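You operate a simulated robot arm through the tools that you are given. There is no shell and no other tool.

Carry out the task below with a simulated robot arm. There is one attempt and no reset: what you move stays moved.

JOB
Close the air board: shut its three valves, vent it, dials A and C down to 3 bar.
Fine: vent after the valves are shut, till the branch needles stand at zero; the couplers stay in their sockets, dial B stays.

The check looks at the end state, three seconds after you hand in, the way a careful person would. Anything else that was tipped, shoved, dropped, spilled or broken makes it a failure.

ROBOT AND FRAMES
A 7-joint arm with a two-finger parallel gripper, fixed in place. Base frame: the origin is at the foot of the arm, x ahead of it, y to its left, z up. Units: mm, rad, N and s.
Its first joint turns from -2.897 to 2.897 rad. Payload 4.4 kg.
Tool frame: the origin (TCP) lies between the finger pads and is the grasp point; the fingertips stand 23 mm ahead of it; z points along the fingers, y is the line along which they close. The gripper opens to 94 mm. The fingers are 38 mm wide and 10 mm thick; the gripper's body (54 by 96 mm) begins 39 mm behind the TCP.
Orientation is that of the tool frame in the base frame, as a unit quaternion [w, x, y, z]. With the fingers straight down and closing along the base's y, the tool's x points along the base's -x, its y along +y and its z along -z.

CONTROLS
- The arm moves only by the tool step_arm. Its argument "moves" is a list of rows, each an object of numbers (a shift or turn left out is 0, a gripper value left out holds the last): "jaw": the gripper command, from -1 (shut) to 1 (fully open), values between in proportion; "tx", "ty", "tz": the shift along the base's x, y, z in mm; "ax", "ay", "az": the turn, a rotation vector about the base's x, y, z in rad. In form: [{"jaw": .., "tx": .., "ty": .., "tz": .., "ax": .., "ay": .., "az": ..}, ...]. A call has 1 to 20 rows; each row shifts and turns the commanded pose from where the row before left it. Each row takes 0.2 s and may step no farther than 50 mm and 0.15 rad from the row before; otherwise, or with a gripper value out of range, the whole call is refused. A pose out of reach is approached as far as the arm can. The call stops where the force on the tool passes 70 N (or 10 N more than at its start, if that is more) or the arm is blocked; 0.2 s more then pass. The fingers move at their own pace (about 108 mm/s each) and stop on an object; they squeeze with about 35 N. The grip force told is the motor's: it shows also when the fingers shut on nothing. Time passes only in rows, and 0.2 s behind the last, so rows that do not move let the fingers close. The reply holds the time, the measured pose of the TCP, the force on the tool along the base axes, the opening and the grip force, in the units named above and with some noise, with the torque about the TCP (base axes, N m) and any sound that the robot's microphone picked up.
- Cameras (640 x 400 px; columns grow to the right, rows downward): "scene" is fixed at [51.6, 650.5, 1456.7]; the picture's right is [-0.20, -0.98, 0.00], its down [-0.69, 0.14, -0.71] and it looks along [0.70, -0.14, -0.70] (base axes); focal length 307 px, centre (320, 200). "wrist" rides on the gripper at [86, 16, -75] in the tool frame; the picture's right is [-0.18, 0.98, 0.00], its down [-0.58, -0.11, -0.81] and it looks along [-0.79, -0.15, 0.59] (tool axes); focal length 243 px, centre (320, 200). There is no depth. A picture from a camera that has moved, and an enlarged one, comes with that camera's place and axes in the base frame and with its lens.
- grab_frame(camera): a new picture of that camera. The clock stands still meanwhile.
- inspect(camera, box): a new picture of the part [left, top, right, bottom] of that camera's present view, enlarged. The clock stands still meanwhile.
- job_done(): hands the job in; it is judged then, once.

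Places have to be worked out from the pictures, the camera data and where the tool is seen. Open the gripper and draw the arm clear of the work before you hand the job in, unless the task says otherwise.

The tools are called as name(argument=value, ...) on one line, values as JSON. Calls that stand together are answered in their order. step_arm: Moves the arm, as the interface text tells. Its arguments: {"type":"object","properties":{"moves":{"type":"array","items":{"type":"object","properties":{"jaw":{"type":"number"},"tx":{"type":"number"},"ty":{"type":"number"},"tz":{"type":"number"},"ax":{"type":"number"},"ay":{"type":"number"},"az":{"type":"number"}}}}},"required":["moves"]} The other tools are called the same way: grab_frame (camera) takes a picture; inspect (camera, box) takes an enlarged picture of a part of a camera's view; job_done () hands the job in.

At the start:

```text
clock: 0.0
tcp_pos: [537.7, 121.0, 1142.8]
orientation: [0.0, 0.0, 1.0, 0.0]
ft_force: [0.1, -0.3, 0.1]
torque: [-0.01, 0.0, -0.04]
gripper_width: 94.2
grasp_force: 0.0
```

scene: 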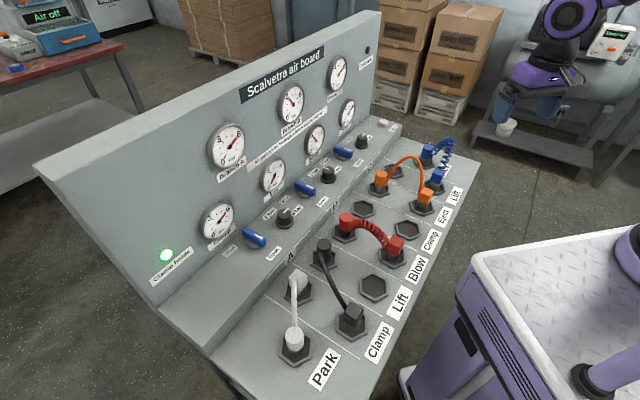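
wrist: 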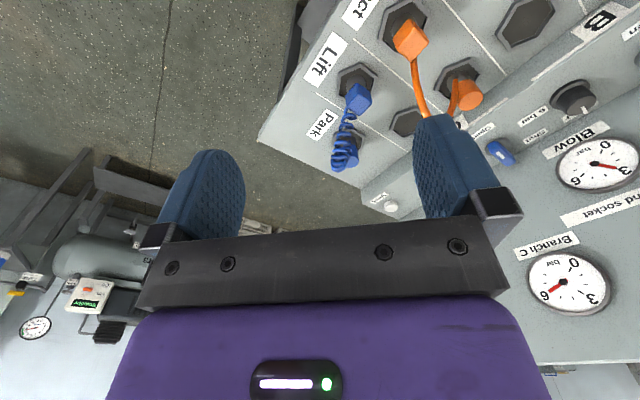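

I start by looking closely at the board in the scene picture to read labels, dials, and valves.

inspect(camera="scene", box=[140, 100, 300, 300])

inspect(camera="scene", box=[260, 30, 420, 200])

inspect(camera="scene", box=[220, 120, 480, 380])

inspect(camera="wrist", box=[240, 0, 640, 330])

```text
2.00 times, centred on (220, 200) of scene
camera zoom: at [51.6, 650.5, 1456.7], right [-0.2, -0.98, 0.0], down [-0.69, 0.14, -0.71], along [0.7, -0.14, -0.7], focal length 614 px, centre (520, 200)
```

zoom: 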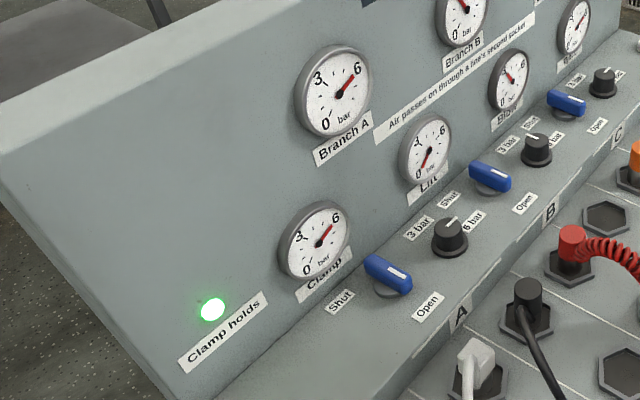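

```text
2.35 times, centred on (340, 115) of scene
camera zoom: at [51.6, 650.5, 1456.7], right [-0.2, -0.98, 0.0], down [-0.69, 0.14, -0.71], along [0.7, -0.14, -0.7], focal length 722 px, centre (273, 400)
```

zoom: 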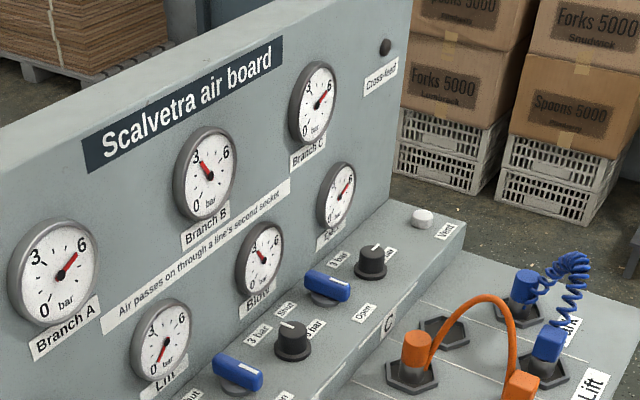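

```text
1.54 times, centred on (350, 250) of scene
camera zoom: at [51.6, 650.5, 1456.7], right [-0.2, -0.98, 0.0], down [-0.69, 0.14, -0.71], along [0.7, -0.14, -0.7], focal length 472 px, centre (274, 123)
```

zoom: 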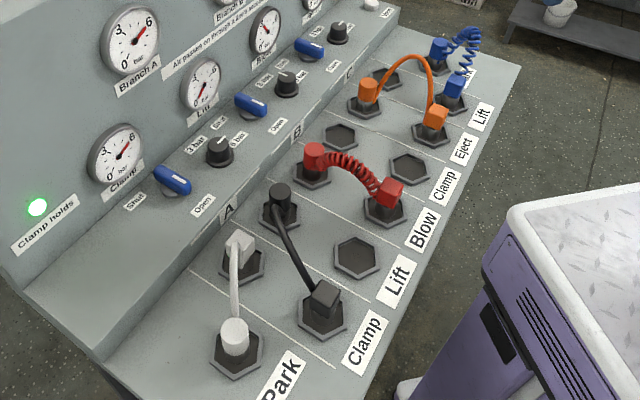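

```text
1.21 times, centred on (440, 165) of wrist
camera zoom: at [451.9, 136.9, 1217.4], right [0.18, 0.98, 0.0], down [0.58, -0.11, 0.81], along [0.79, -0.15, -0.59], focal length 294 px, centre (174, 242)
```

zoom: 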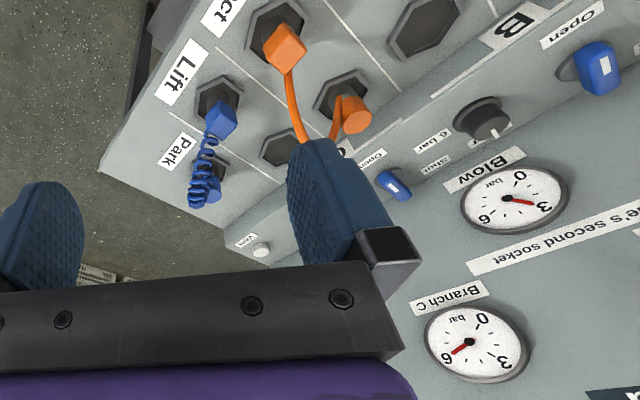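

The board looks turned about 45° to the base: the panel is at about x+y≈1315 mm, with a ledge at z≈870 carrying the valves, knobs and vent. I turn the tool to face the board and move so the wrist camera can see the ledge.

step_arm(moves=[{"tx": -7, "ty": 39, "az": 0.131, "jaw": -1}, {"tx": -7, "ty": 39, "az": 0.131}, {"tx": -7, "ty": 39, "az": 0.131}, {"tx": -7, "ty": 39, "az": 0.131}, {"tx": -7, "ty": 39, "az": 0.131}, {"tx": -7, "ty": 39, "az": 0.13}])

grab_frame(camera="wrist")

grab_frame(camera="scene")

```text
clock: 1.4
tcp_pos: [495.2, 352.8, 1142.0]
orientation: [0.0, -0.384, 0.923, 0.0]
ft_force: [0.1, -0.5, 0.6]
torque: [0.06, 0.0, 0.03]
gripper_width: 0.0
grasp_force: 35.2
```

```text
taken
camera wrist: at [423.3, 303.0, 1217.7], right [-0.57, 0.82, 0.0], down [0.49, 0.34, 0.81], along [0.66, 0.46, -0.59], focal length 243 px, centre (320, 200)
```

wrist: 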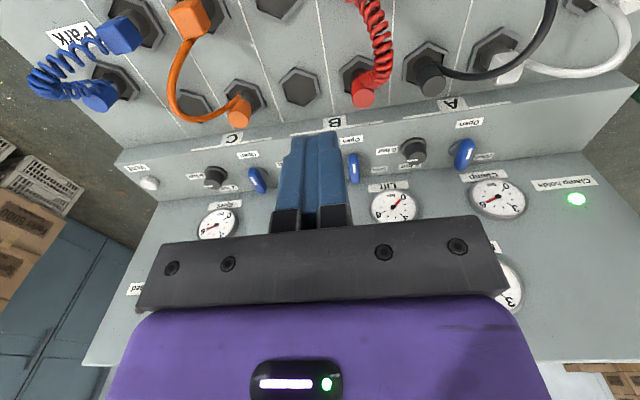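

```text
taken
```

scene: 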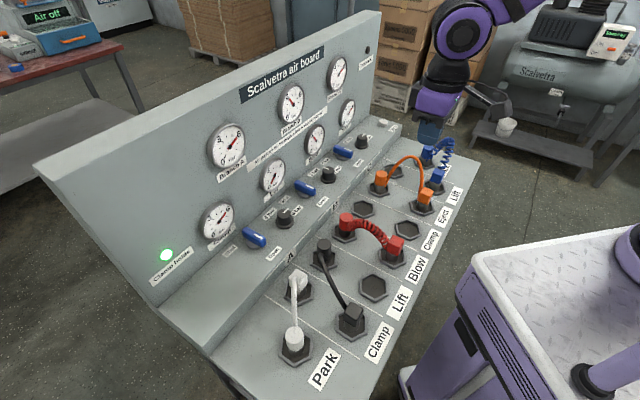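

The wrist view shows the whole ledge (upside down). I zoom in on each branch's valve and knob.

inspect(camera="wrist", box=[350, 90, 510, 190])

inspect(camera="wrist", box=[120, 120, 280, 220])

inspect(camera="wrist", box=[340, 150, 600, 320])

inspect(camera="scene", box=[540, 0, 640, 70])

inspect(camera="scene", box=[0, 0, 120, 80])

```text
4.00 times, centred on (430, 140) of wrist
camera zoom: at [423.3, 303.0, 1217.7], right [-0.57, 0.82, 0.0], down [0.49, 0.34, 0.81], along [0.66, 0.46, -0.59], focal length 970 px, centre (-120, 440)
```

zoom: 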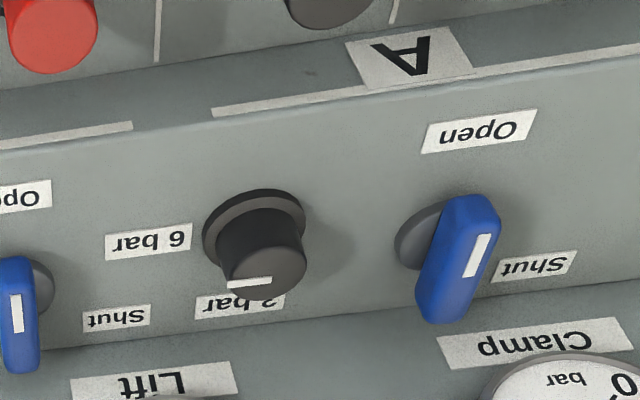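

```text
4.00 times, centred on (200, 170) of wrist
camera zoom: at [423.3, 303.0, 1217.7], right [-0.57, 0.82, 0.0], down [0.49, 0.34, 0.81], along [0.66, 0.46, -0.59], focal length 970 px, centre (800, 320)
```

zoom: 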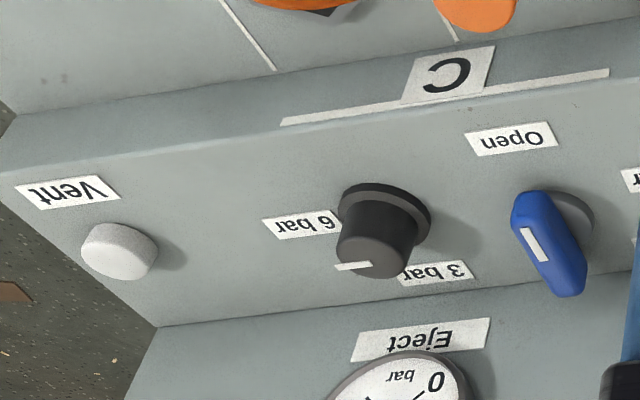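

```text
2.35 times, centred on (470, 235) of wrist
camera zoom: at [423.3, 303.0, 1217.7], right [-0.57, 0.82, 0.0], down [0.49, 0.34, 0.81], along [0.66, 0.46, -0.59], focal length 571 px, centre (-33, 118)
```

zoom: 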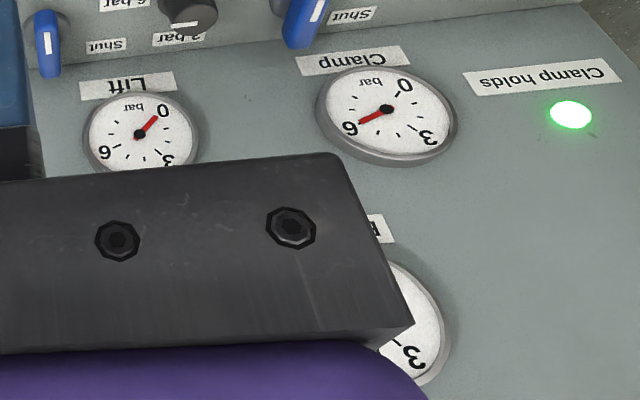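

```text
5.71 times, centred on (590, 35) of scene
camera zoom: at [51.6, 650.5, 1456.7], right [-0.2, -0.98, 0.0], down [-0.69, 0.14, -0.71], along [0.7, -0.14, -0.7], focal length 1753 px, centre (-1223, 1143)
```

zoom: 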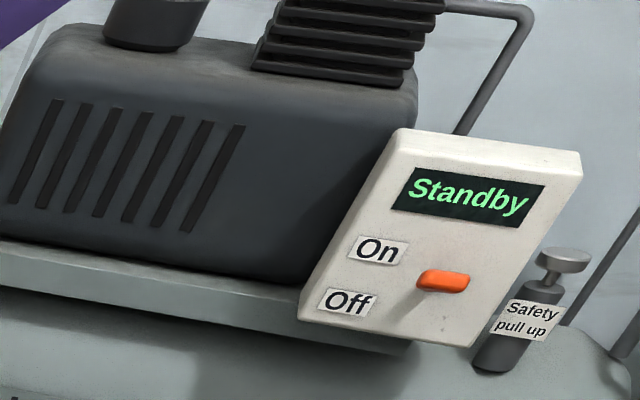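

```text
5.00 times, centred on (60, 40) of scene
camera zoom: at [51.6, 650.5, 1456.7], right [-0.2, -0.98, 0.0], down [-0.69, 0.14, -0.71], along [0.7, -0.14, -0.7], focal length 1534 px, centre (1620, 1000)
```

zoom: 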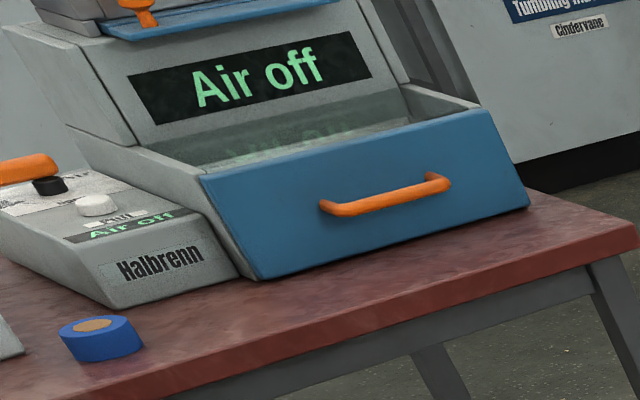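

All three valve handles point to "Open" (toward the robot), with "Shut" on the left (-u) side. I go closer to branch A to read the handle, the knob pointer and the labels.

step_arm(moves=[{"tx": -10.7, "ty": 34.2, "tz": -23.7}, {"tx": -10.7, "ty": 34.2, "tz": -23.7}, {"tx": -10.7, "ty": 34.2, "tz": -23.7}, {"tx": -10.7, "ty": 34.2, "tz": -23.7}, {"tx": -10.7, "ty": 34.2, "tz": -23.7}, {"tx": -10.7, "ty": 34.2, "tz": -23.7}])

grab_frame(camera="wrist")

grab_frame(camera="scene")

```text
clock: 2.8
tcp_pos: [433.0, 559.1, 1001.9]
orientation: [0.001, -0.383, 0.924, 0.001]
ft_force: [0.2, 0.7, 1.3]
torque: [0.06, 0.02, 0.01]
gripper_width: 0.1
grasp_force: 35.0
```

```text
taken
camera wrist: at [360.6, 508.4, 1076.7], right [-0.56, 0.83, 0.0], down [0.49, 0.33, 0.81], along [0.67, 0.46, -0.59], focal length 243 px, centre (320, 200)
```

wrist: 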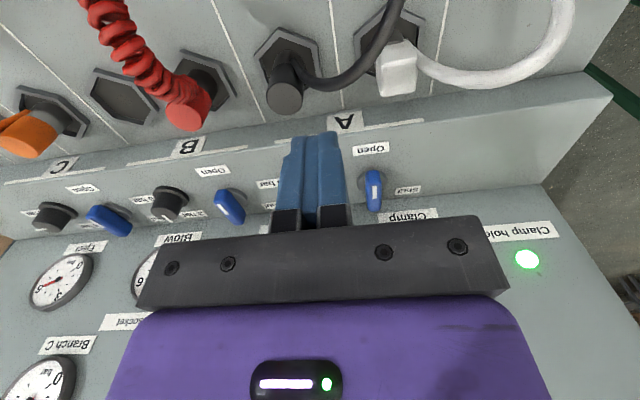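

```text
taken
```

scene: 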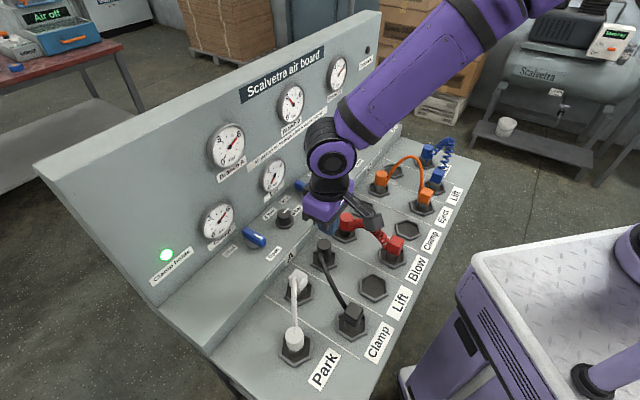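

The knob A is hidden behind the fingers, but valve A and the B and C sets are visible. I zoom in on these.

inspect(camera="wrist", box=[320, 120, 460, 220])

inspect(camera="wrist", box=[120, 140, 280, 240])

inspect(camera="scene", box=[220, 180, 320, 270])

inspect(camera="wrist", box=[0, 150, 160, 250])

```text
4.00 times, centred on (390, 170) of wrist
camera zoom: at [360.6, 508.4, 1076.7], right [-0.56, 0.83, 0.0], down [0.49, 0.33, 0.81], along [0.67, 0.46, -0.59], focal length 970 px, centre (40, 320)
```

zoom: 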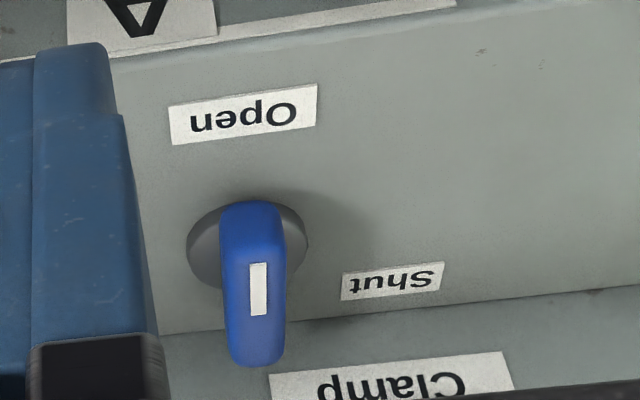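

```text
4.00 times, centred on (200, 190) of wrist
camera zoom: at [360.6, 508.4, 1076.7], right [-0.56, 0.83, 0.0], down [0.49, 0.33, 0.81], along [0.67, 0.46, -0.59], focal length 970 px, centre (800, 240)
```

zoom: 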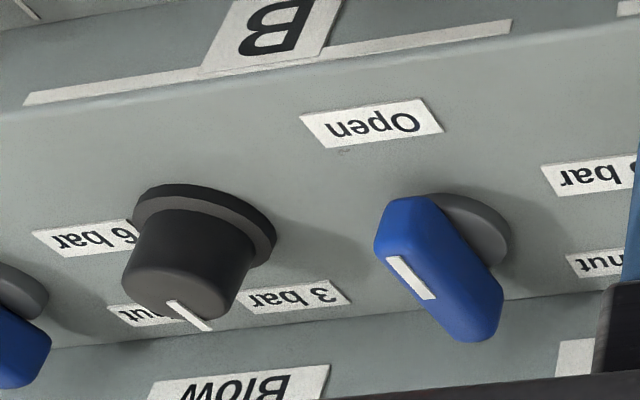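

```text
4.44 times, centred on (270, 225) of scene
camera zoom: at [51.6, 650.5, 1456.7], right [-0.2, -0.98, 0.0], down [-0.69, 0.14, -0.71], along [0.7, -0.14, -0.7], focal length 1363 px, centre (542, 89)
```

zoom: 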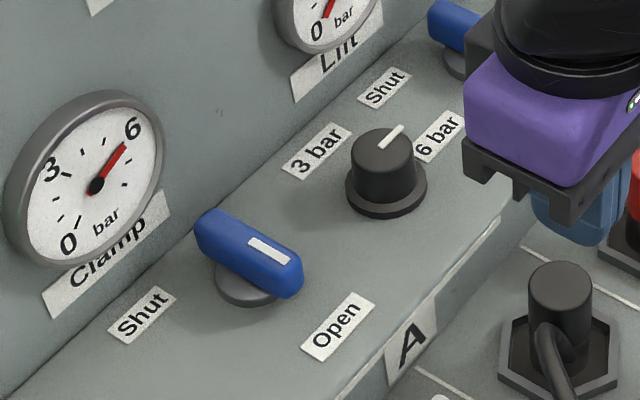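

```text
4.00 times, centred on (80, 200) of wrist
camera zoom: at [360.6, 508.4, 1076.7], right [-0.56, 0.83, 0.0], down [0.49, 0.33, 0.81], along [0.67, 0.46, -0.59], focal length 970 px, centre (1280, 200)
```

zoom: 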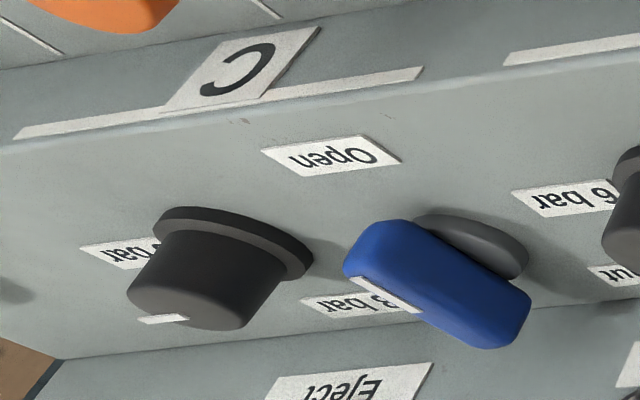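

From the two wrist views I get the ledge at z≈850, valve pivots at about (u=-128/81/290, v=880) and knobs at (u=-35/174/383, v=863, tops z≈889), where u runs along the board. The dials point 6 bar = right and 3 bar = toward the panel (as knob B does). I'll turn knob A first while its gauge is live, so I hover over it with a slight backward tilt and a -22° yaw.

step_arm(moves=[{"tx": 30.5, "ty": 15.2, "tz": -8.4, "ax": 0.0707, "ay": -0.0707, "jaw": 0.35}, {"tx": 30.5, "ty": 15.2, "tz": -8.4, "ax": 0.0707, "ay": -0.0707}, {"tx": 30.5, "ty": 15.2, "tz": -8.4, "az": -0.128}, {"tx": 30.5, "ty": 15.2, "tz": -8.4, "az": -0.128}, {"tx": 30.5, "ty": 15.2, "tz": -8.4, "az": -0.128}])

grab_frame(camera="wrist")

grab_frame(camera="scene")

```text
clock: 4.0
tcp_pos: [585.3, 635.7, 957.8]
orientation: [0.098, -0.198, 0.975, 0.02]
ft_force: [-0.2, -1.0, 0.7]
torque: [-0.02, 0.0, -0.02]
gripper_width: 63.4
grasp_force: 0.0
```

```text
taken
camera wrist: at [487.6, 610.7, 1014.4], right [-0.22, 0.98, 0.04], down [0.42, 0.06, 0.91], along [0.88, 0.21, -0.42], focal length 243 px, centre (320, 200)
```

wrist: 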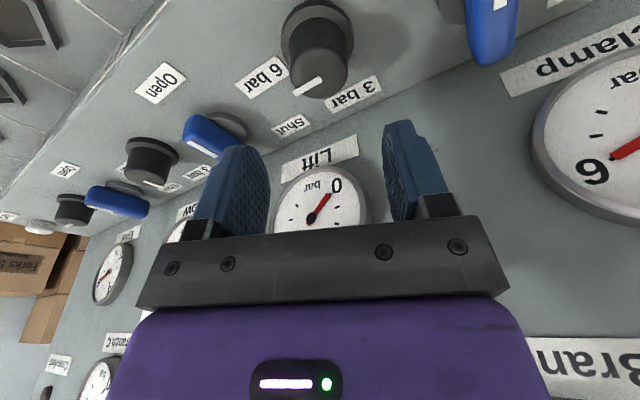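

```text
taken
```

scene: 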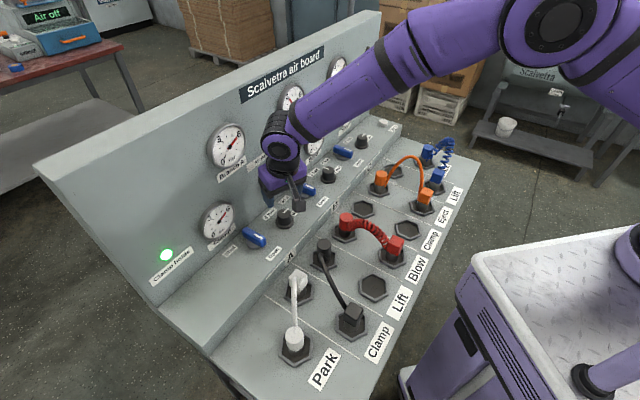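

The knob A sits right where I predicted. I zoom in on its pointer and labels before descending.

inspect(camera="wrist", box=[220, 0, 400, 130])

inspect(camera="scene", box=[190, 100, 300, 190])

inspect(camera="wrist", box=[40, 100, 260, 250])

```text
3.08 times, centred on (310, 65) of wrist
camera zoom: at [487.6, 610.7, 1014.4], right [-0.22, 0.98, 0.04], down [0.42, 0.06, 0.91], along [0.88, 0.21, -0.42], focal length 746 px, centre (351, 615)
```

zoom: 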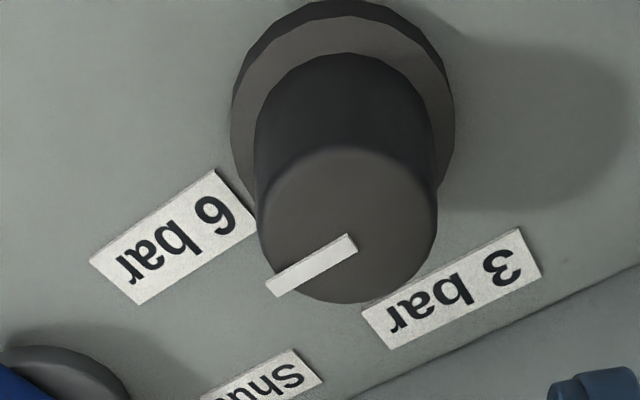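

```text
4.44 times, centred on (245, 145) of scene
camera zoom: at [51.6, 650.5, 1456.7], right [-0.2, -0.98, 0.0], down [-0.69, 0.14, -0.71], along [0.7, -0.14, -0.7], focal length 1363 px, centre (653, 444)
```

zoom: 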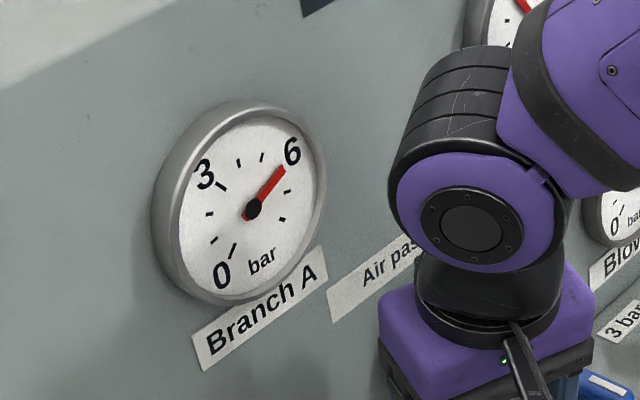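

```text
2.67 times, centred on (150, 175) of wrist
camera zoom: at [487.6, 610.7, 1014.4], right [-0.22, 0.98, 0.04], down [0.42, 0.06, 0.91], along [0.88, 0.21, -0.42], focal length 647 px, centre (773, 267)
```

zoom: 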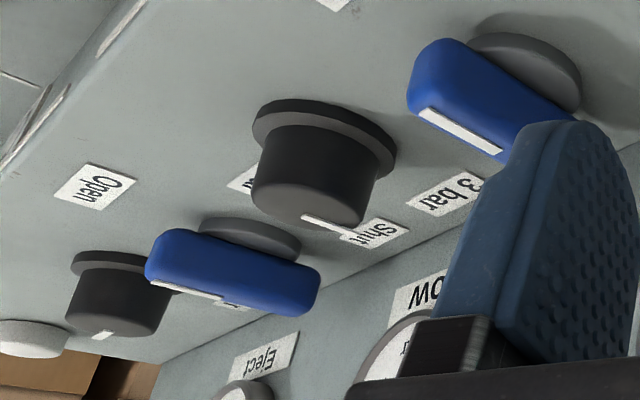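

Knob A's pointer is exactly toward 6 bar (+u) and the 3 bar mark is exactly toward the panel (+v), so it needs a quarter turn counter-clockwise. I descend over the knob and close.

step_arm(moves=[{"tz": -23}, {"tz": -23}, {"tz": -22}, {"jaw": -1}, {}, {}, {}])

grab_frame(camera="wrist")

```text
clock: 5.6
tcp_pos: [584.8, 637.0, 889.6]
orientation: [0.098, -0.198, 0.975, 0.019]
ft_force: [-1.3, 7.2, -5.3]
torque: [0.43, -0.37, 0.01]
gripper_width: 36.2
grasp_force: 44.6
```

```text
taken
camera wrist: at [486.5, 612.1, 946.1], right [-0.22, 0.98, 0.04], down [0.42, 0.06, 0.91], along [0.88, 0.21, -0.42], focal length 243 px, centre (320, 200)
```

wrist: 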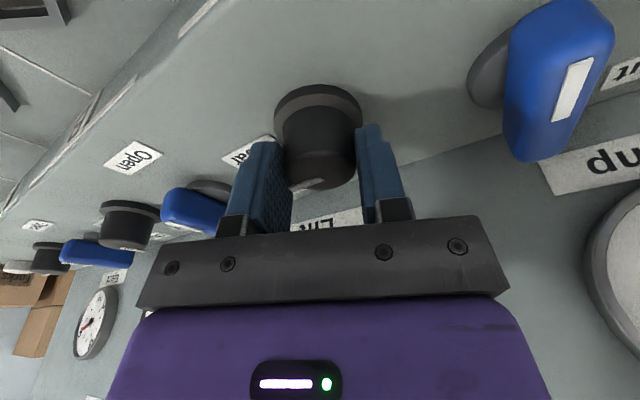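

The knob is gripped at 36.2 mm. I turn it counter-clockwise by 45° in the first stroke.

step_arm(moves=[{"az": 0.131}, {"az": 0.131}, {"az": 0.131}, {"az": 0.131}, {"az": 0.131}, {"az": 0.131}, {}])

grab_frame(camera="wrist")

inspect(camera="scene", box=[180, 90, 320, 260])

```text
clock: 7.2
tcp_pos: [585.2, 634.2, 889.7]
orientation: [0.082, -0.557, 0.825, 0.055]
ft_force: [5.8, -6.0, -6.9]
torque: [0.21, -0.25, 0.01]
gripper_width: 36.7
grasp_force: 44.9
```

```text
taken
camera wrist: at [533.3, 549.0, 946.4], right [-0.84, 0.53, 0.04], down [0.25, 0.34, 0.91], along [0.47, 0.77, -0.42], focal length 243 px, centre (320, 200)
```

wrist: 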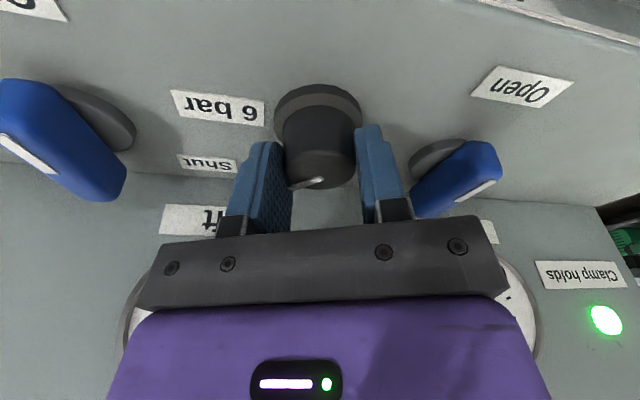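

```text
2.35 times, centred on (250, 175) of scene
camera zoom: at [51.6, 650.5, 1456.7], right [-0.2, -0.98, 0.0], down [-0.69, 0.14, -0.71], along [0.7, -0.14, -0.7], focal length 722 px, centre (485, 259)
```

zoom: 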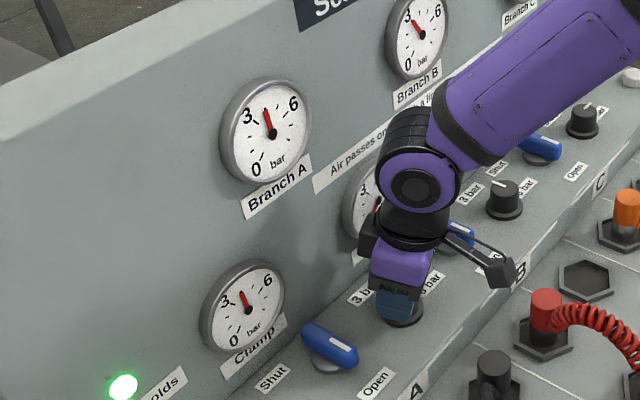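

Branch A's needle has already fallen; I zoom in for an accurate reading.

inspect(camera="scene", box=[200, 115, 260, 175])

inspect(camera="wrist", box=[240, 70, 400, 200])

inspect(camera="scene", box=[270, 80, 320, 130])

```text
6.67 times, centred on (230, 145) of scene
camera zoom: at [51.6, 650.5, 1456.7], right [-0.2, -0.98, 0.0], down [-0.69, 0.14, -0.71], along [0.7, -0.14, -0.7], focal length 2045 px, centre (920, 567)
```

zoom: 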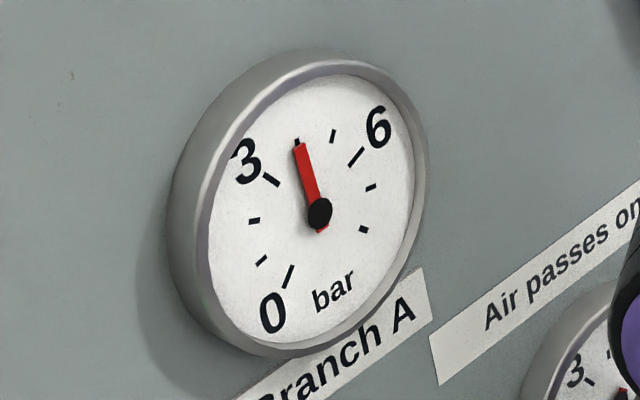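

```text
3.08 times, centred on (320, 135) of wrist
camera zoom: at [533.3, 549.0, 946.4], right [-0.84, 0.53, 0.04], down [0.25, 0.34, 0.91], along [0.47, 0.77, -0.42], focal length 746 px, centre (320, 400)
```

zoom: 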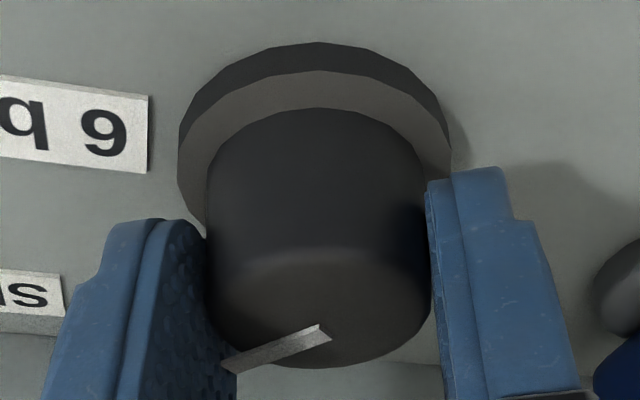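

```text
8.00 times, centred on (295, 105) of scene
camera zoom: at [51.6, 650.5, 1456.7], right [-0.2, -0.98, 0.0], down [-0.69, 0.14, -0.71], along [0.7, -0.14, -0.7], focal length 2454 px, centre (520, 960)
```

zoom: 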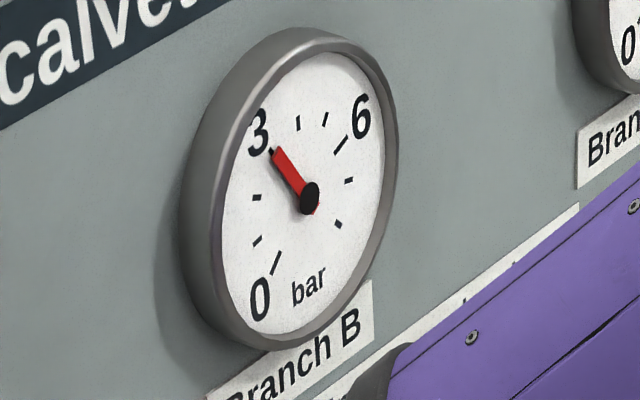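

The needle reads 4 bar and the pointer is at exactly 45°. I release, swing back, regrip and make the second 45° stroke.

step_arm(moves=[{"jaw": 0.3}, {}, {"az": -0.131}, {"az": -0.131}, {"az": -0.131}, {"az": -0.131}, {"az": -0.131}, {"az": -0.131}, {"jaw": -1}, {}, {}, {}])

grab_frame(camera="wrist")

inspect(camera="scene", box=[200, 115, 260, 175])

```text
clock: 9.8
tcp_pos: [586.3, 636.0, 889.6]
orientation: [0.098, -0.198, 0.975, 0.02]
ft_force: [0.7, -2.0, 3.3]
torque: [-0.26, 0.35, 0.01]
gripper_width: 36.8
grasp_force: 45.3
```

```text
taken
camera wrist: at [486.7, 612.3, 946.0], right [-0.22, 0.98, 0.04], down [0.42, 0.06, 0.91], along [0.88, 0.21, -0.42], focal length 243 px, centre (320, 200)
```

wrist: 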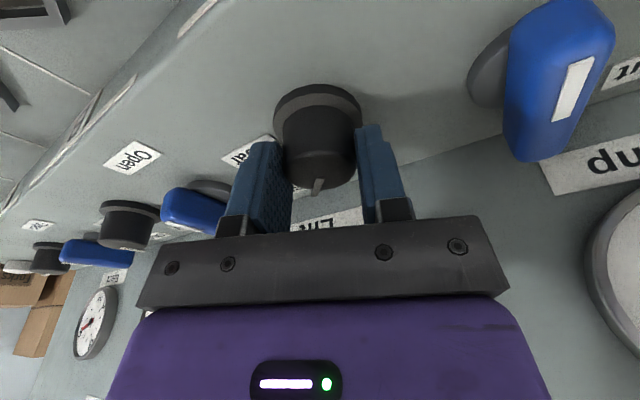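

```text
6.67 times, centred on (230, 145) of scene
camera zoom: at [51.6, 650.5, 1456.7], right [-0.2, -0.98, 0.0], down [-0.69, 0.14, -0.71], along [0.7, -0.14, -0.7], focal length 2045 px, centre (920, 567)
```

zoom: 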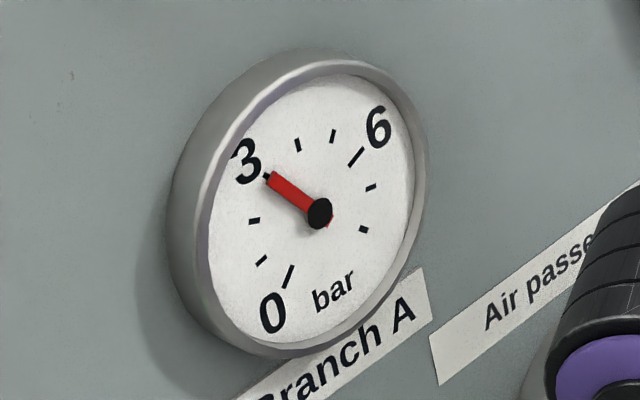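

The gauge now reads 3 bar. I check the pointer to see whether the knob snapped to its 3 bar detent.

inspect(camera="wrist", box=[240, 70, 400, 200])

```text
3.08 times, centred on (320, 135) of wrist
camera zoom: at [486.7, 612.3, 946.0], right [-0.22, 0.98, 0.04], down [0.42, 0.06, 0.91], along [0.88, 0.21, -0.42], focal length 746 px, centre (320, 400)
```

zoom: 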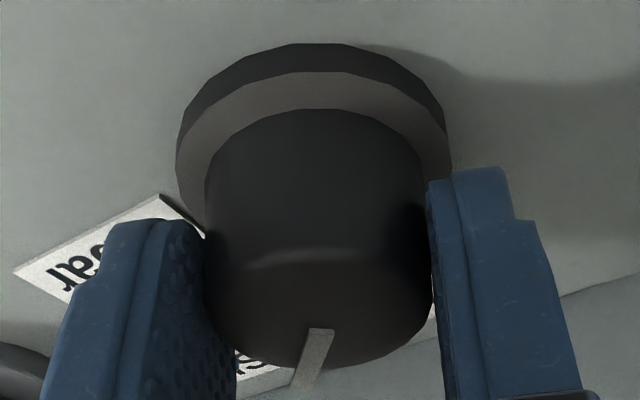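

The pointer is still at 45° although the gauge reads 3, so the dial needs to go on to the 3 bar mark like dial B. I make the second stroke and watch the gauge.

step_arm(moves=[{"az": 0.131}, {"az": 0.131}, {"az": 0.131}, {"az": 0.131}, {"az": 0.131}, {"az": 0.131}, {}])

inspect(camera="wrist", box=[240, 70, 400, 200])

inspect(camera="scene", box=[200, 115, 260, 175])

```text
clock: 11.4
tcp_pos: [585.4, 635.1, 890.2]
orientation: [0.083, -0.557, 0.825, 0.055]
ft_force: [6.6, -7.6, -2.4]
torque: [-0.5, -0.15, -0.3]
gripper_width: 36.7
grasp_force: 45.0
```

```text
3.08 times, centred on (320, 135) of wrist
camera zoom: at [533.3, 549.1, 946.3], right [-0.84, 0.53, 0.04], down [0.25, 0.34, 0.91], along [0.47, 0.77, -0.42], focal length 746 px, centre (320, 400)
```

zoom: 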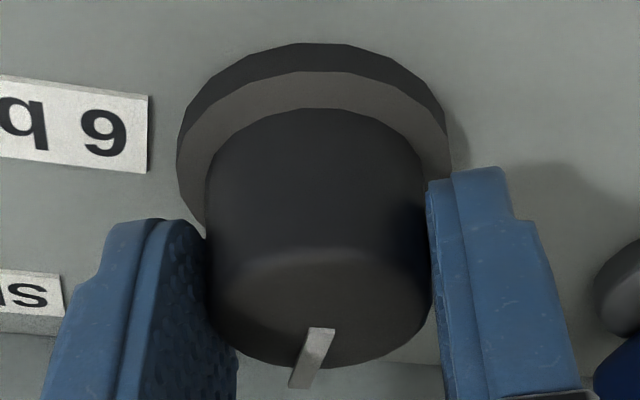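

```text
6.67 times, centred on (230, 145) of scene
camera zoom: at [51.6, 650.5, 1456.7], right [-0.2, -0.98, 0.0], down [-0.69, 0.14, -0.71], along [0.7, -0.14, -0.7], focal length 2045 px, centre (920, 567)
```

zoom: 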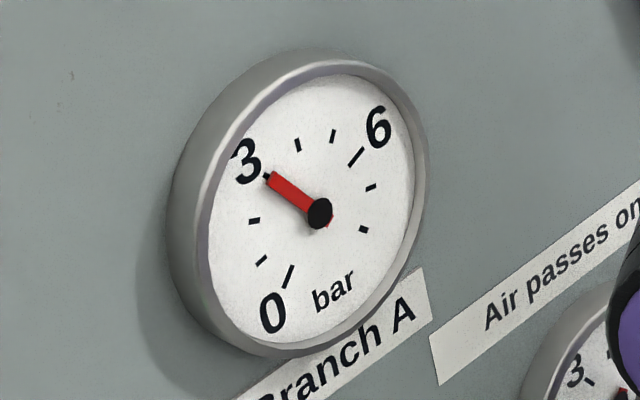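

Dial A's pointer now faces the 3 bar mark and the gauge holds at 3 bar. I release it, rise, and check it again.

step_arm(moves=[{"jaw": 0.35}, {}, {}, {"tz": 25}, {"tz": 25}, {"tz": 30}])

inspect(camera="wrist", box=[220, 0, 400, 130])

grab_frame(camera="scene")

```text
clock: 12.8
tcp_pos: [585.6, 635.2, 970.6]
orientation: [0.082, -0.558, 0.824, 0.056]
ft_force: [-0.3, 0.2, -0.2]
torque: [0.02, 0.01, -0.01]
gripper_width: 63.4
grasp_force: 0.1
```

```text
3.08 times, centred on (310, 65) of wrist
camera zoom: at [533.3, 549.3, 1026.6], right [-0.84, 0.53, 0.04], down [0.25, 0.34, 0.91], along [0.47, 0.77, -0.42], focal length 746 px, centre (351, 615)
```

zoom: 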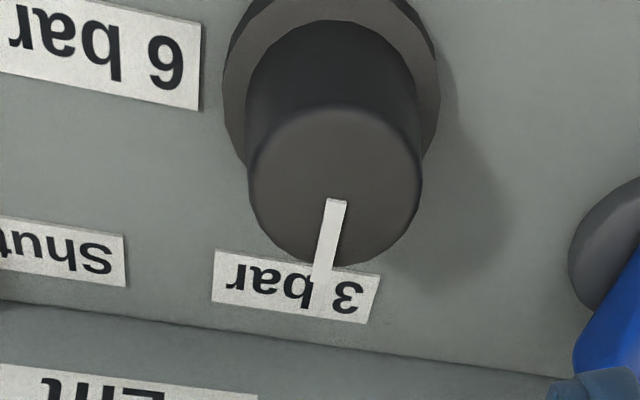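

```text
taken
```

scene: 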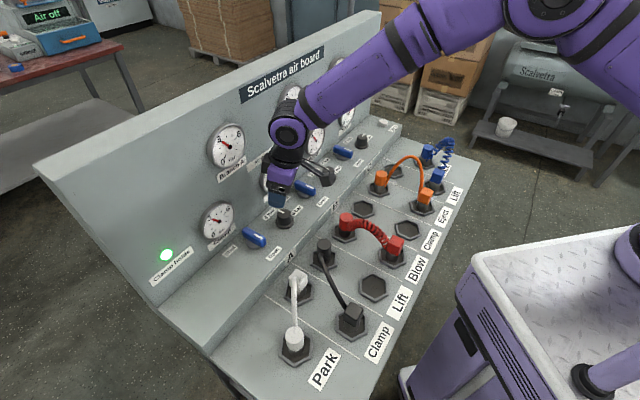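

Dial A is set. Now I travel along the board above the ledge to hover over knob C, turning the tool back to the -22° yaw.

step_arm(moves=[{"tx": 29.6, "ty": -29.65, "az": -0.131}, {"tx": 29.6, "ty": -29.65, "az": -0.131}, {"tx": 29.6, "ty": -29.65, "az": -0.131}, {"tx": 29.6, "ty": -29.65, "az": -0.131}, {"tx": 29.6, "ty": -29.65, "az": -0.131}, {"tx": 29.6, "ty": -29.65, "az": -0.131}, {"tx": 29.6, "ty": -29.65}, {"tx": 29.6, "ty": -29.65}, {"tx": 29.6, "ty": -29.65}, {"tx": 29.6, "ty": -29.65}, {}])

grab_frame(camera="wrist")

grab_frame(camera="scene")

```text
clock: 15.2
tcp_pos: [880.9, 337.6, 973.8]
orientation: [0.097, -0.199, 0.975, 0.02]
ft_force: [-0.3, 0.5, 0.6]
torque: [0.01, 0.02, 0.01]
gripper_width: 63.4
grasp_force: 0.1
```

```text
taken
camera wrist: at [782.8, 314.7, 1029.1], right [-0.22, 0.98, 0.04], down [0.42, 0.06, 0.91], along [0.88, 0.21, -0.42], focal length 243 px, centre (320, 200)
```

wrist: 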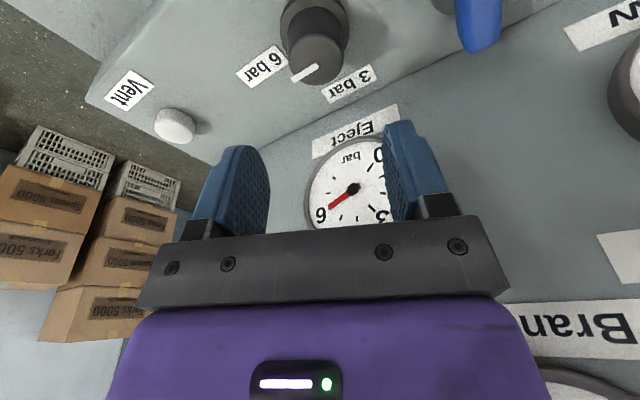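

```text
taken
```

scene: 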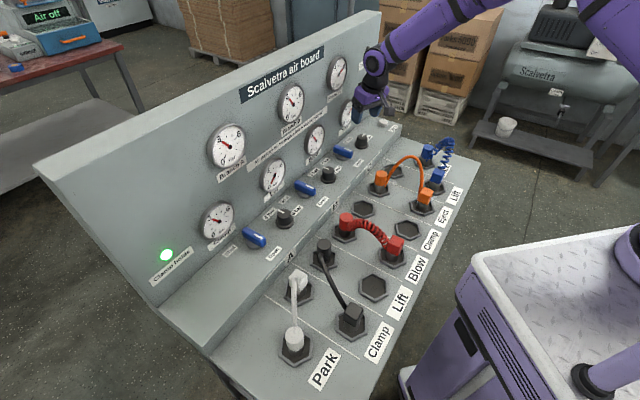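

Knob C is centred as predicted, and the Vent button is visible too. I zoom in on the pointer and the vent before descending.

inspect(camera="wrist", box=[220, 0, 400, 130])

inspect(camera="wrist", box=[80, 50, 240, 170])

```text
3.08 times, centred on (310, 65) of wrist
camera zoom: at [782.8, 314.7, 1029.1], right [-0.22, 0.98, 0.04], down [0.42, 0.06, 0.91], along [0.88, 0.21, -0.42], focal length 746 px, centre (351, 615)
```

zoom: 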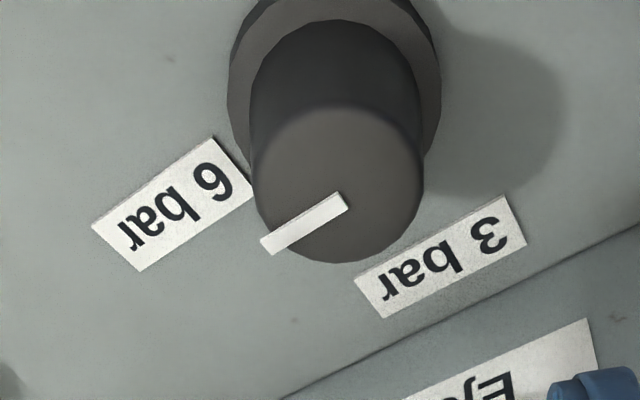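

```text
3.33 times, centred on (160, 110) of wrist
camera zoom: at [782.8, 314.7, 1029.1], right [-0.22, 0.98, 0.04], down [0.42, 0.06, 0.91], along [0.88, 0.21, -0.42], focal length 809 px, centre (853, 500)
```

zoom: 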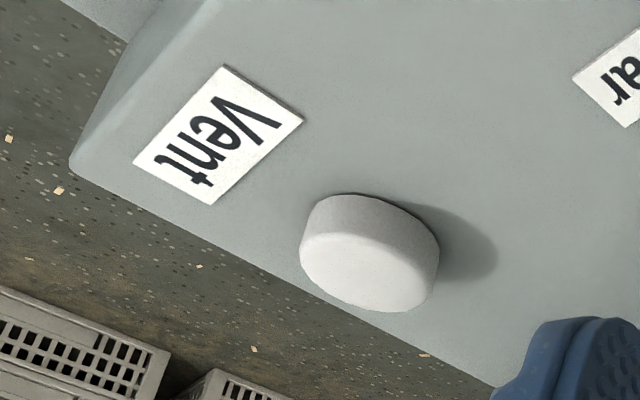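

Pointer C is exactly at 6 bar, like A was. I descend on it and grip.

step_arm(moves=[{"tx": 0.6, "ty": 0.6, "tz": -28}, {"tx": 0.6, "ty": 0.6, "tz": -28}, {"tz": -27}, {}, {"jaw": -1}, {}, {}, {}])

grab_frame(camera="wrist")

```text
clock: 17.0
tcp_pos: [883.5, 338.9, 888.0]
orientation: [0.097, -0.198, 0.975, 0.02]
ft_force: [4.2, -8.4, -3.6]
torque: [0.04, -0.72, 0.0]
gripper_width: 37.0
grasp_force: 45.3
```

```text
taken
camera wrist: at [784.1, 315.6, 944.4], right [-0.22, 0.98, 0.04], down [0.42, 0.06, 0.91], along [0.88, 0.21, -0.42], focal length 243 px, centre (320, 200)
```

wrist: 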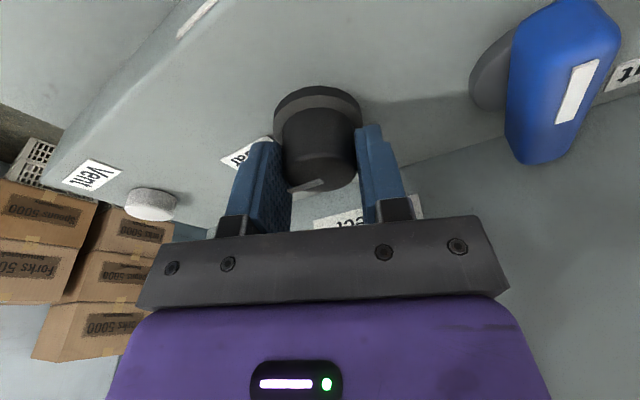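

Knob C is gripped at 37 mm. First 45° stroke, release, swing back and regrip, then the second 45° stroke.

step_arm(moves=[{"az": 0.131}, {"az": 0.131}, {"az": 0.131}, {"az": 0.131}, {"az": 0.131}, {"az": 0.131}, {}])

inspect(camera="wrist", box=[240, 70, 400, 200])

inspect(camera="scene", box=[310, 40, 380, 110])

```text
clock: 18.6
tcp_pos: [883.9, 339.6, 888.4]
orientation: [0.083, -0.557, 0.825, 0.056]
ft_force: [11.5, -21.4, 6.2]
torque: [-0.27, -0.41, 0.0]
gripper_width: 36.5
grasp_force: 44.9
```

```text
3.08 times, centred on (320, 135) of wrist
camera zoom: at [830.8, 253.4, 944.3], right [-0.84, 0.53, 0.04], down [0.25, 0.34, 0.91], along [0.47, 0.77, -0.42], focal length 746 px, centre (320, 400)
```

zoom: 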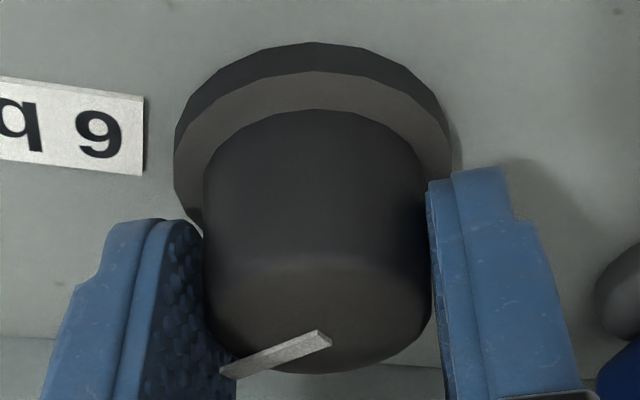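

```text
5.71 times, centred on (345, 75) of scene
camera zoom: at [51.6, 650.5, 1456.7], right [-0.2, -0.98, 0.0], down [-0.69, 0.14, -0.71], along [0.7, -0.14, -0.7], focal length 1753 px, centre (177, 914)
```

zoom: 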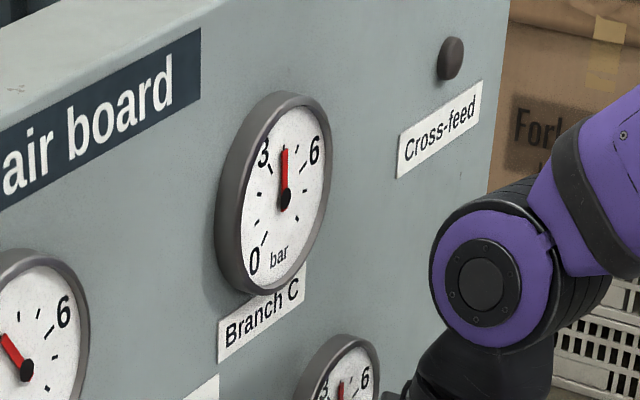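

Pointer C is at 45° and Branch C is falling (4 bar now). I release, swing back and regrip.

step_arm(moves=[{"jaw": 0.3}, {}, {"az": -0.131}, {"az": -0.131}, {"az": -0.131}, {"az": -0.131}, {"az": -0.131}, {"az": -0.131}, {}])

```text
clock: 20.6
tcp_pos: [881.6, 341.4, 887.8]
orientation: [0.098, -0.198, 0.975, 0.02]
ft_force: [-0.6, 0.0, -0.5]
torque: [-0.01, -0.02, 0.0]
gripper_width: 61.1
grasp_force: 0.0
```

Free pose is (881.6, 341.4), but when gripped the tool was pulled to about (883.8, 339), so I shift by (+2, -2.4) to centre and then grip and turn.

step_arm(moves=[{"tx": 2.0, "ty": -2.4}, {"jaw": -1}, {}, {}, {}, {"az": 0.131}, {"az": 0.131}, {"az": 0.131}, {"az": 0.131}, {"az": 0.131}, {"az": 0.131}, {}])

inspect(camera="wrist", box=[240, 70, 400, 200])

inspect(camera="scene", box=[310, 40, 380, 110])

```text
clock: 23.2
tcp_pos: [882.4, 337.4, 887.9]
orientation: [0.083, -0.558, 0.824, 0.055]
ft_force: [-15.4, 10.5, 3.1]
torque: [0.14, 0.51, -0.29]
gripper_width: 36.7
grasp_force: 45.1
```

```text
3.08 times, centred on (320, 135) of wrist
camera zoom: at [830.7, 252.2, 943.7], right [-0.85, 0.53, 0.04], down [0.25, 0.34, 0.91], along [0.47, 0.77, -0.42], focal length 746 px, centre (320, 400)
```

zoom: 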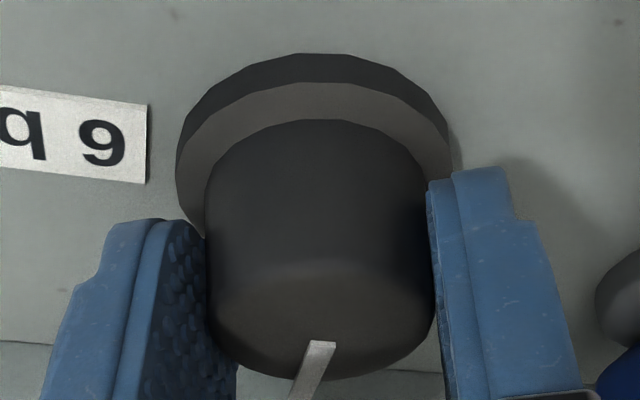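

```text
5.71 times, centred on (345, 75) of scene
camera zoom: at [51.6, 650.5, 1456.7], right [-0.2, -0.98, 0.0], down [-0.69, 0.14, -0.71], along [0.7, -0.14, -0.7], focal length 1753 px, centre (177, 914)
```

zoom: 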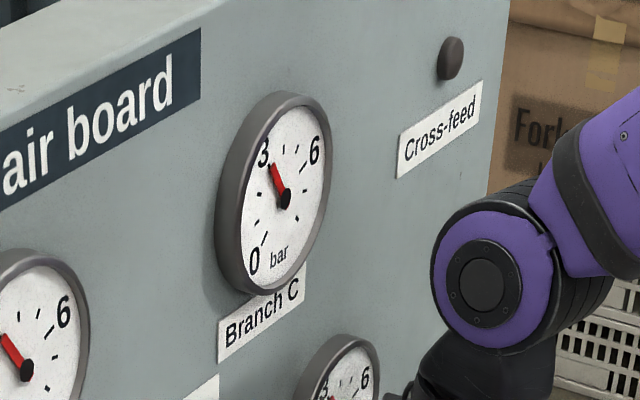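

Branch C now stands at 3 bar. I release, rise and check the pointer against the label.

step_arm(moves=[{"jaw": 0.35}, {}, {}, {"tz": 25}, {"tz": 25}, {"tz": 30}])

inspect(camera="wrist", box=[220, 0, 400, 130])

grab_frame(camera="wrist")

```text
clock: 24.6
tcp_pos: [883.0, 337.6, 967.2]
orientation: [0.082, -0.557, 0.824, 0.056]
ft_force: [0.6, 0.8, -0.7]
torque: [-0.03, -0.01, -0.02]
gripper_width: 63.7
grasp_force: 0.0
```

```text
3.08 times, centred on (310, 65) of wrist
camera zoom: at [830.4, 250.8, 1023.7], right [-0.84, 0.53, 0.04], down [0.26, 0.34, 0.91], along [0.47, 0.77, -0.42], focal length 746 px, centre (351, 615)
```

zoom: 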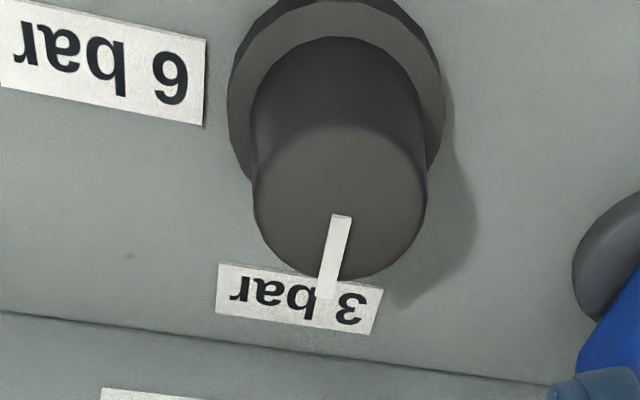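

```text
taken
camera wrist: at [830.4, 250.8, 1023.7], right [-0.84, 0.53, 0.04], down [0.26, 0.34, 0.91], along [0.47, 0.77, -0.42], focal length 243 px, centre (320, 200)
```

wrist: 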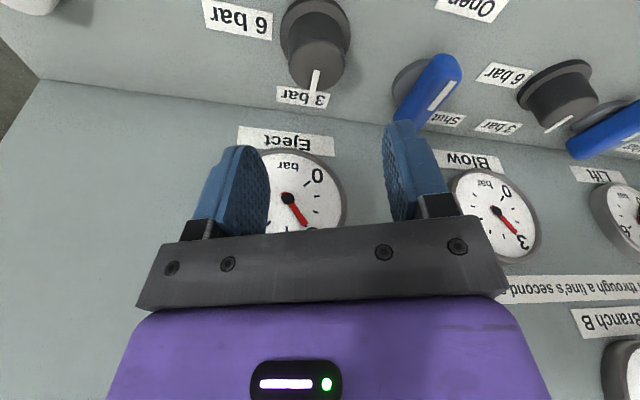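

Both dials are done (A and C at 3 bar, B untouched). Now the valves: I zoom in on valve C to pin its pivot and handle.

inspect(camera="wrist", box=[370, 20, 510, 150])

```text
3.08 times, centred on (440, 85) of wrist
camera zoom: at [830.4, 250.8, 1023.7], right [-0.84, 0.53, 0.04], down [0.26, 0.34, 0.91], along [0.47, 0.77, -0.42], focal length 746 px, centre (-49, 554)
```

zoom: 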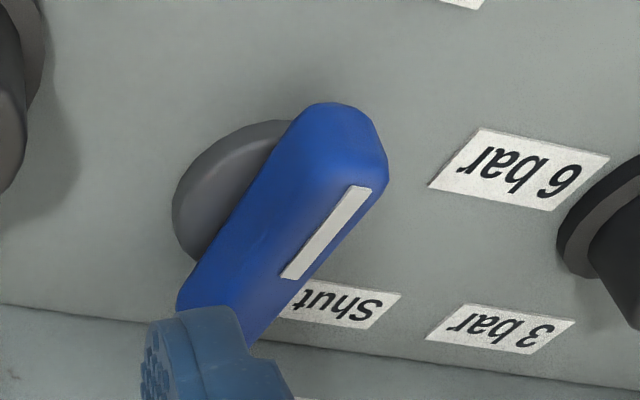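

Valve C's pivot is about (u=290, v=882) with the handle top at z≈885. I'll push its front end from the right with closed fingers, so I go above the start point with the tool square to the board and vertical.

step_arm(moves=[{"tx": -12.6, "ty": 6.3, "az": -0.1345, "jaw": -1}, {"tx": -12.6, "ty": 6.3, "az": -0.1345}, {"tx": -12.6, "ty": 6.3, "az": -0.1345}, {"tx": -12.6, "ty": 6.3, "ax": -0.0707, "ay": 0.0707}, {"tx": -12.6, "ty": 6.3, "ax": -0.0707, "ay": 0.0707}, {}])

grab_frame(camera="wrist")

```text
clock: 26.0
tcp_pos: [819.8, 370.0, 966.9]
orientation: [0.0, -0.382, 0.924, 0.0]
ft_force: [0.0, 0.2, 0.8]
torque: [0.01, 0.03, 0.01]
gripper_width: 0.1
grasp_force: 35.0
```

```text
taken
camera wrist: at [747.7, 320.8, 1042.2], right [-0.56, 0.83, 0.0], down [0.49, 0.33, 0.81], along [0.67, 0.45, -0.59], focal length 243 px, centre (320, 200)
```

wrist: 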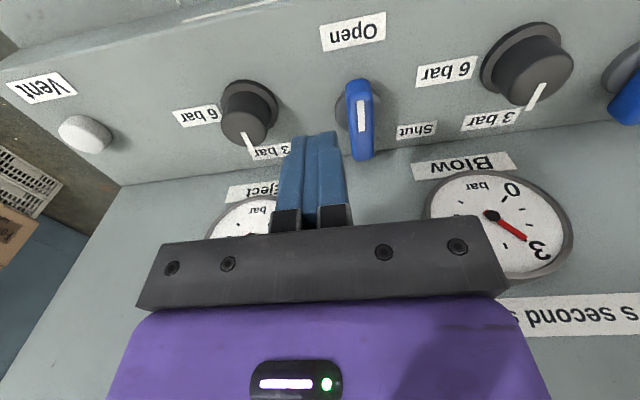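

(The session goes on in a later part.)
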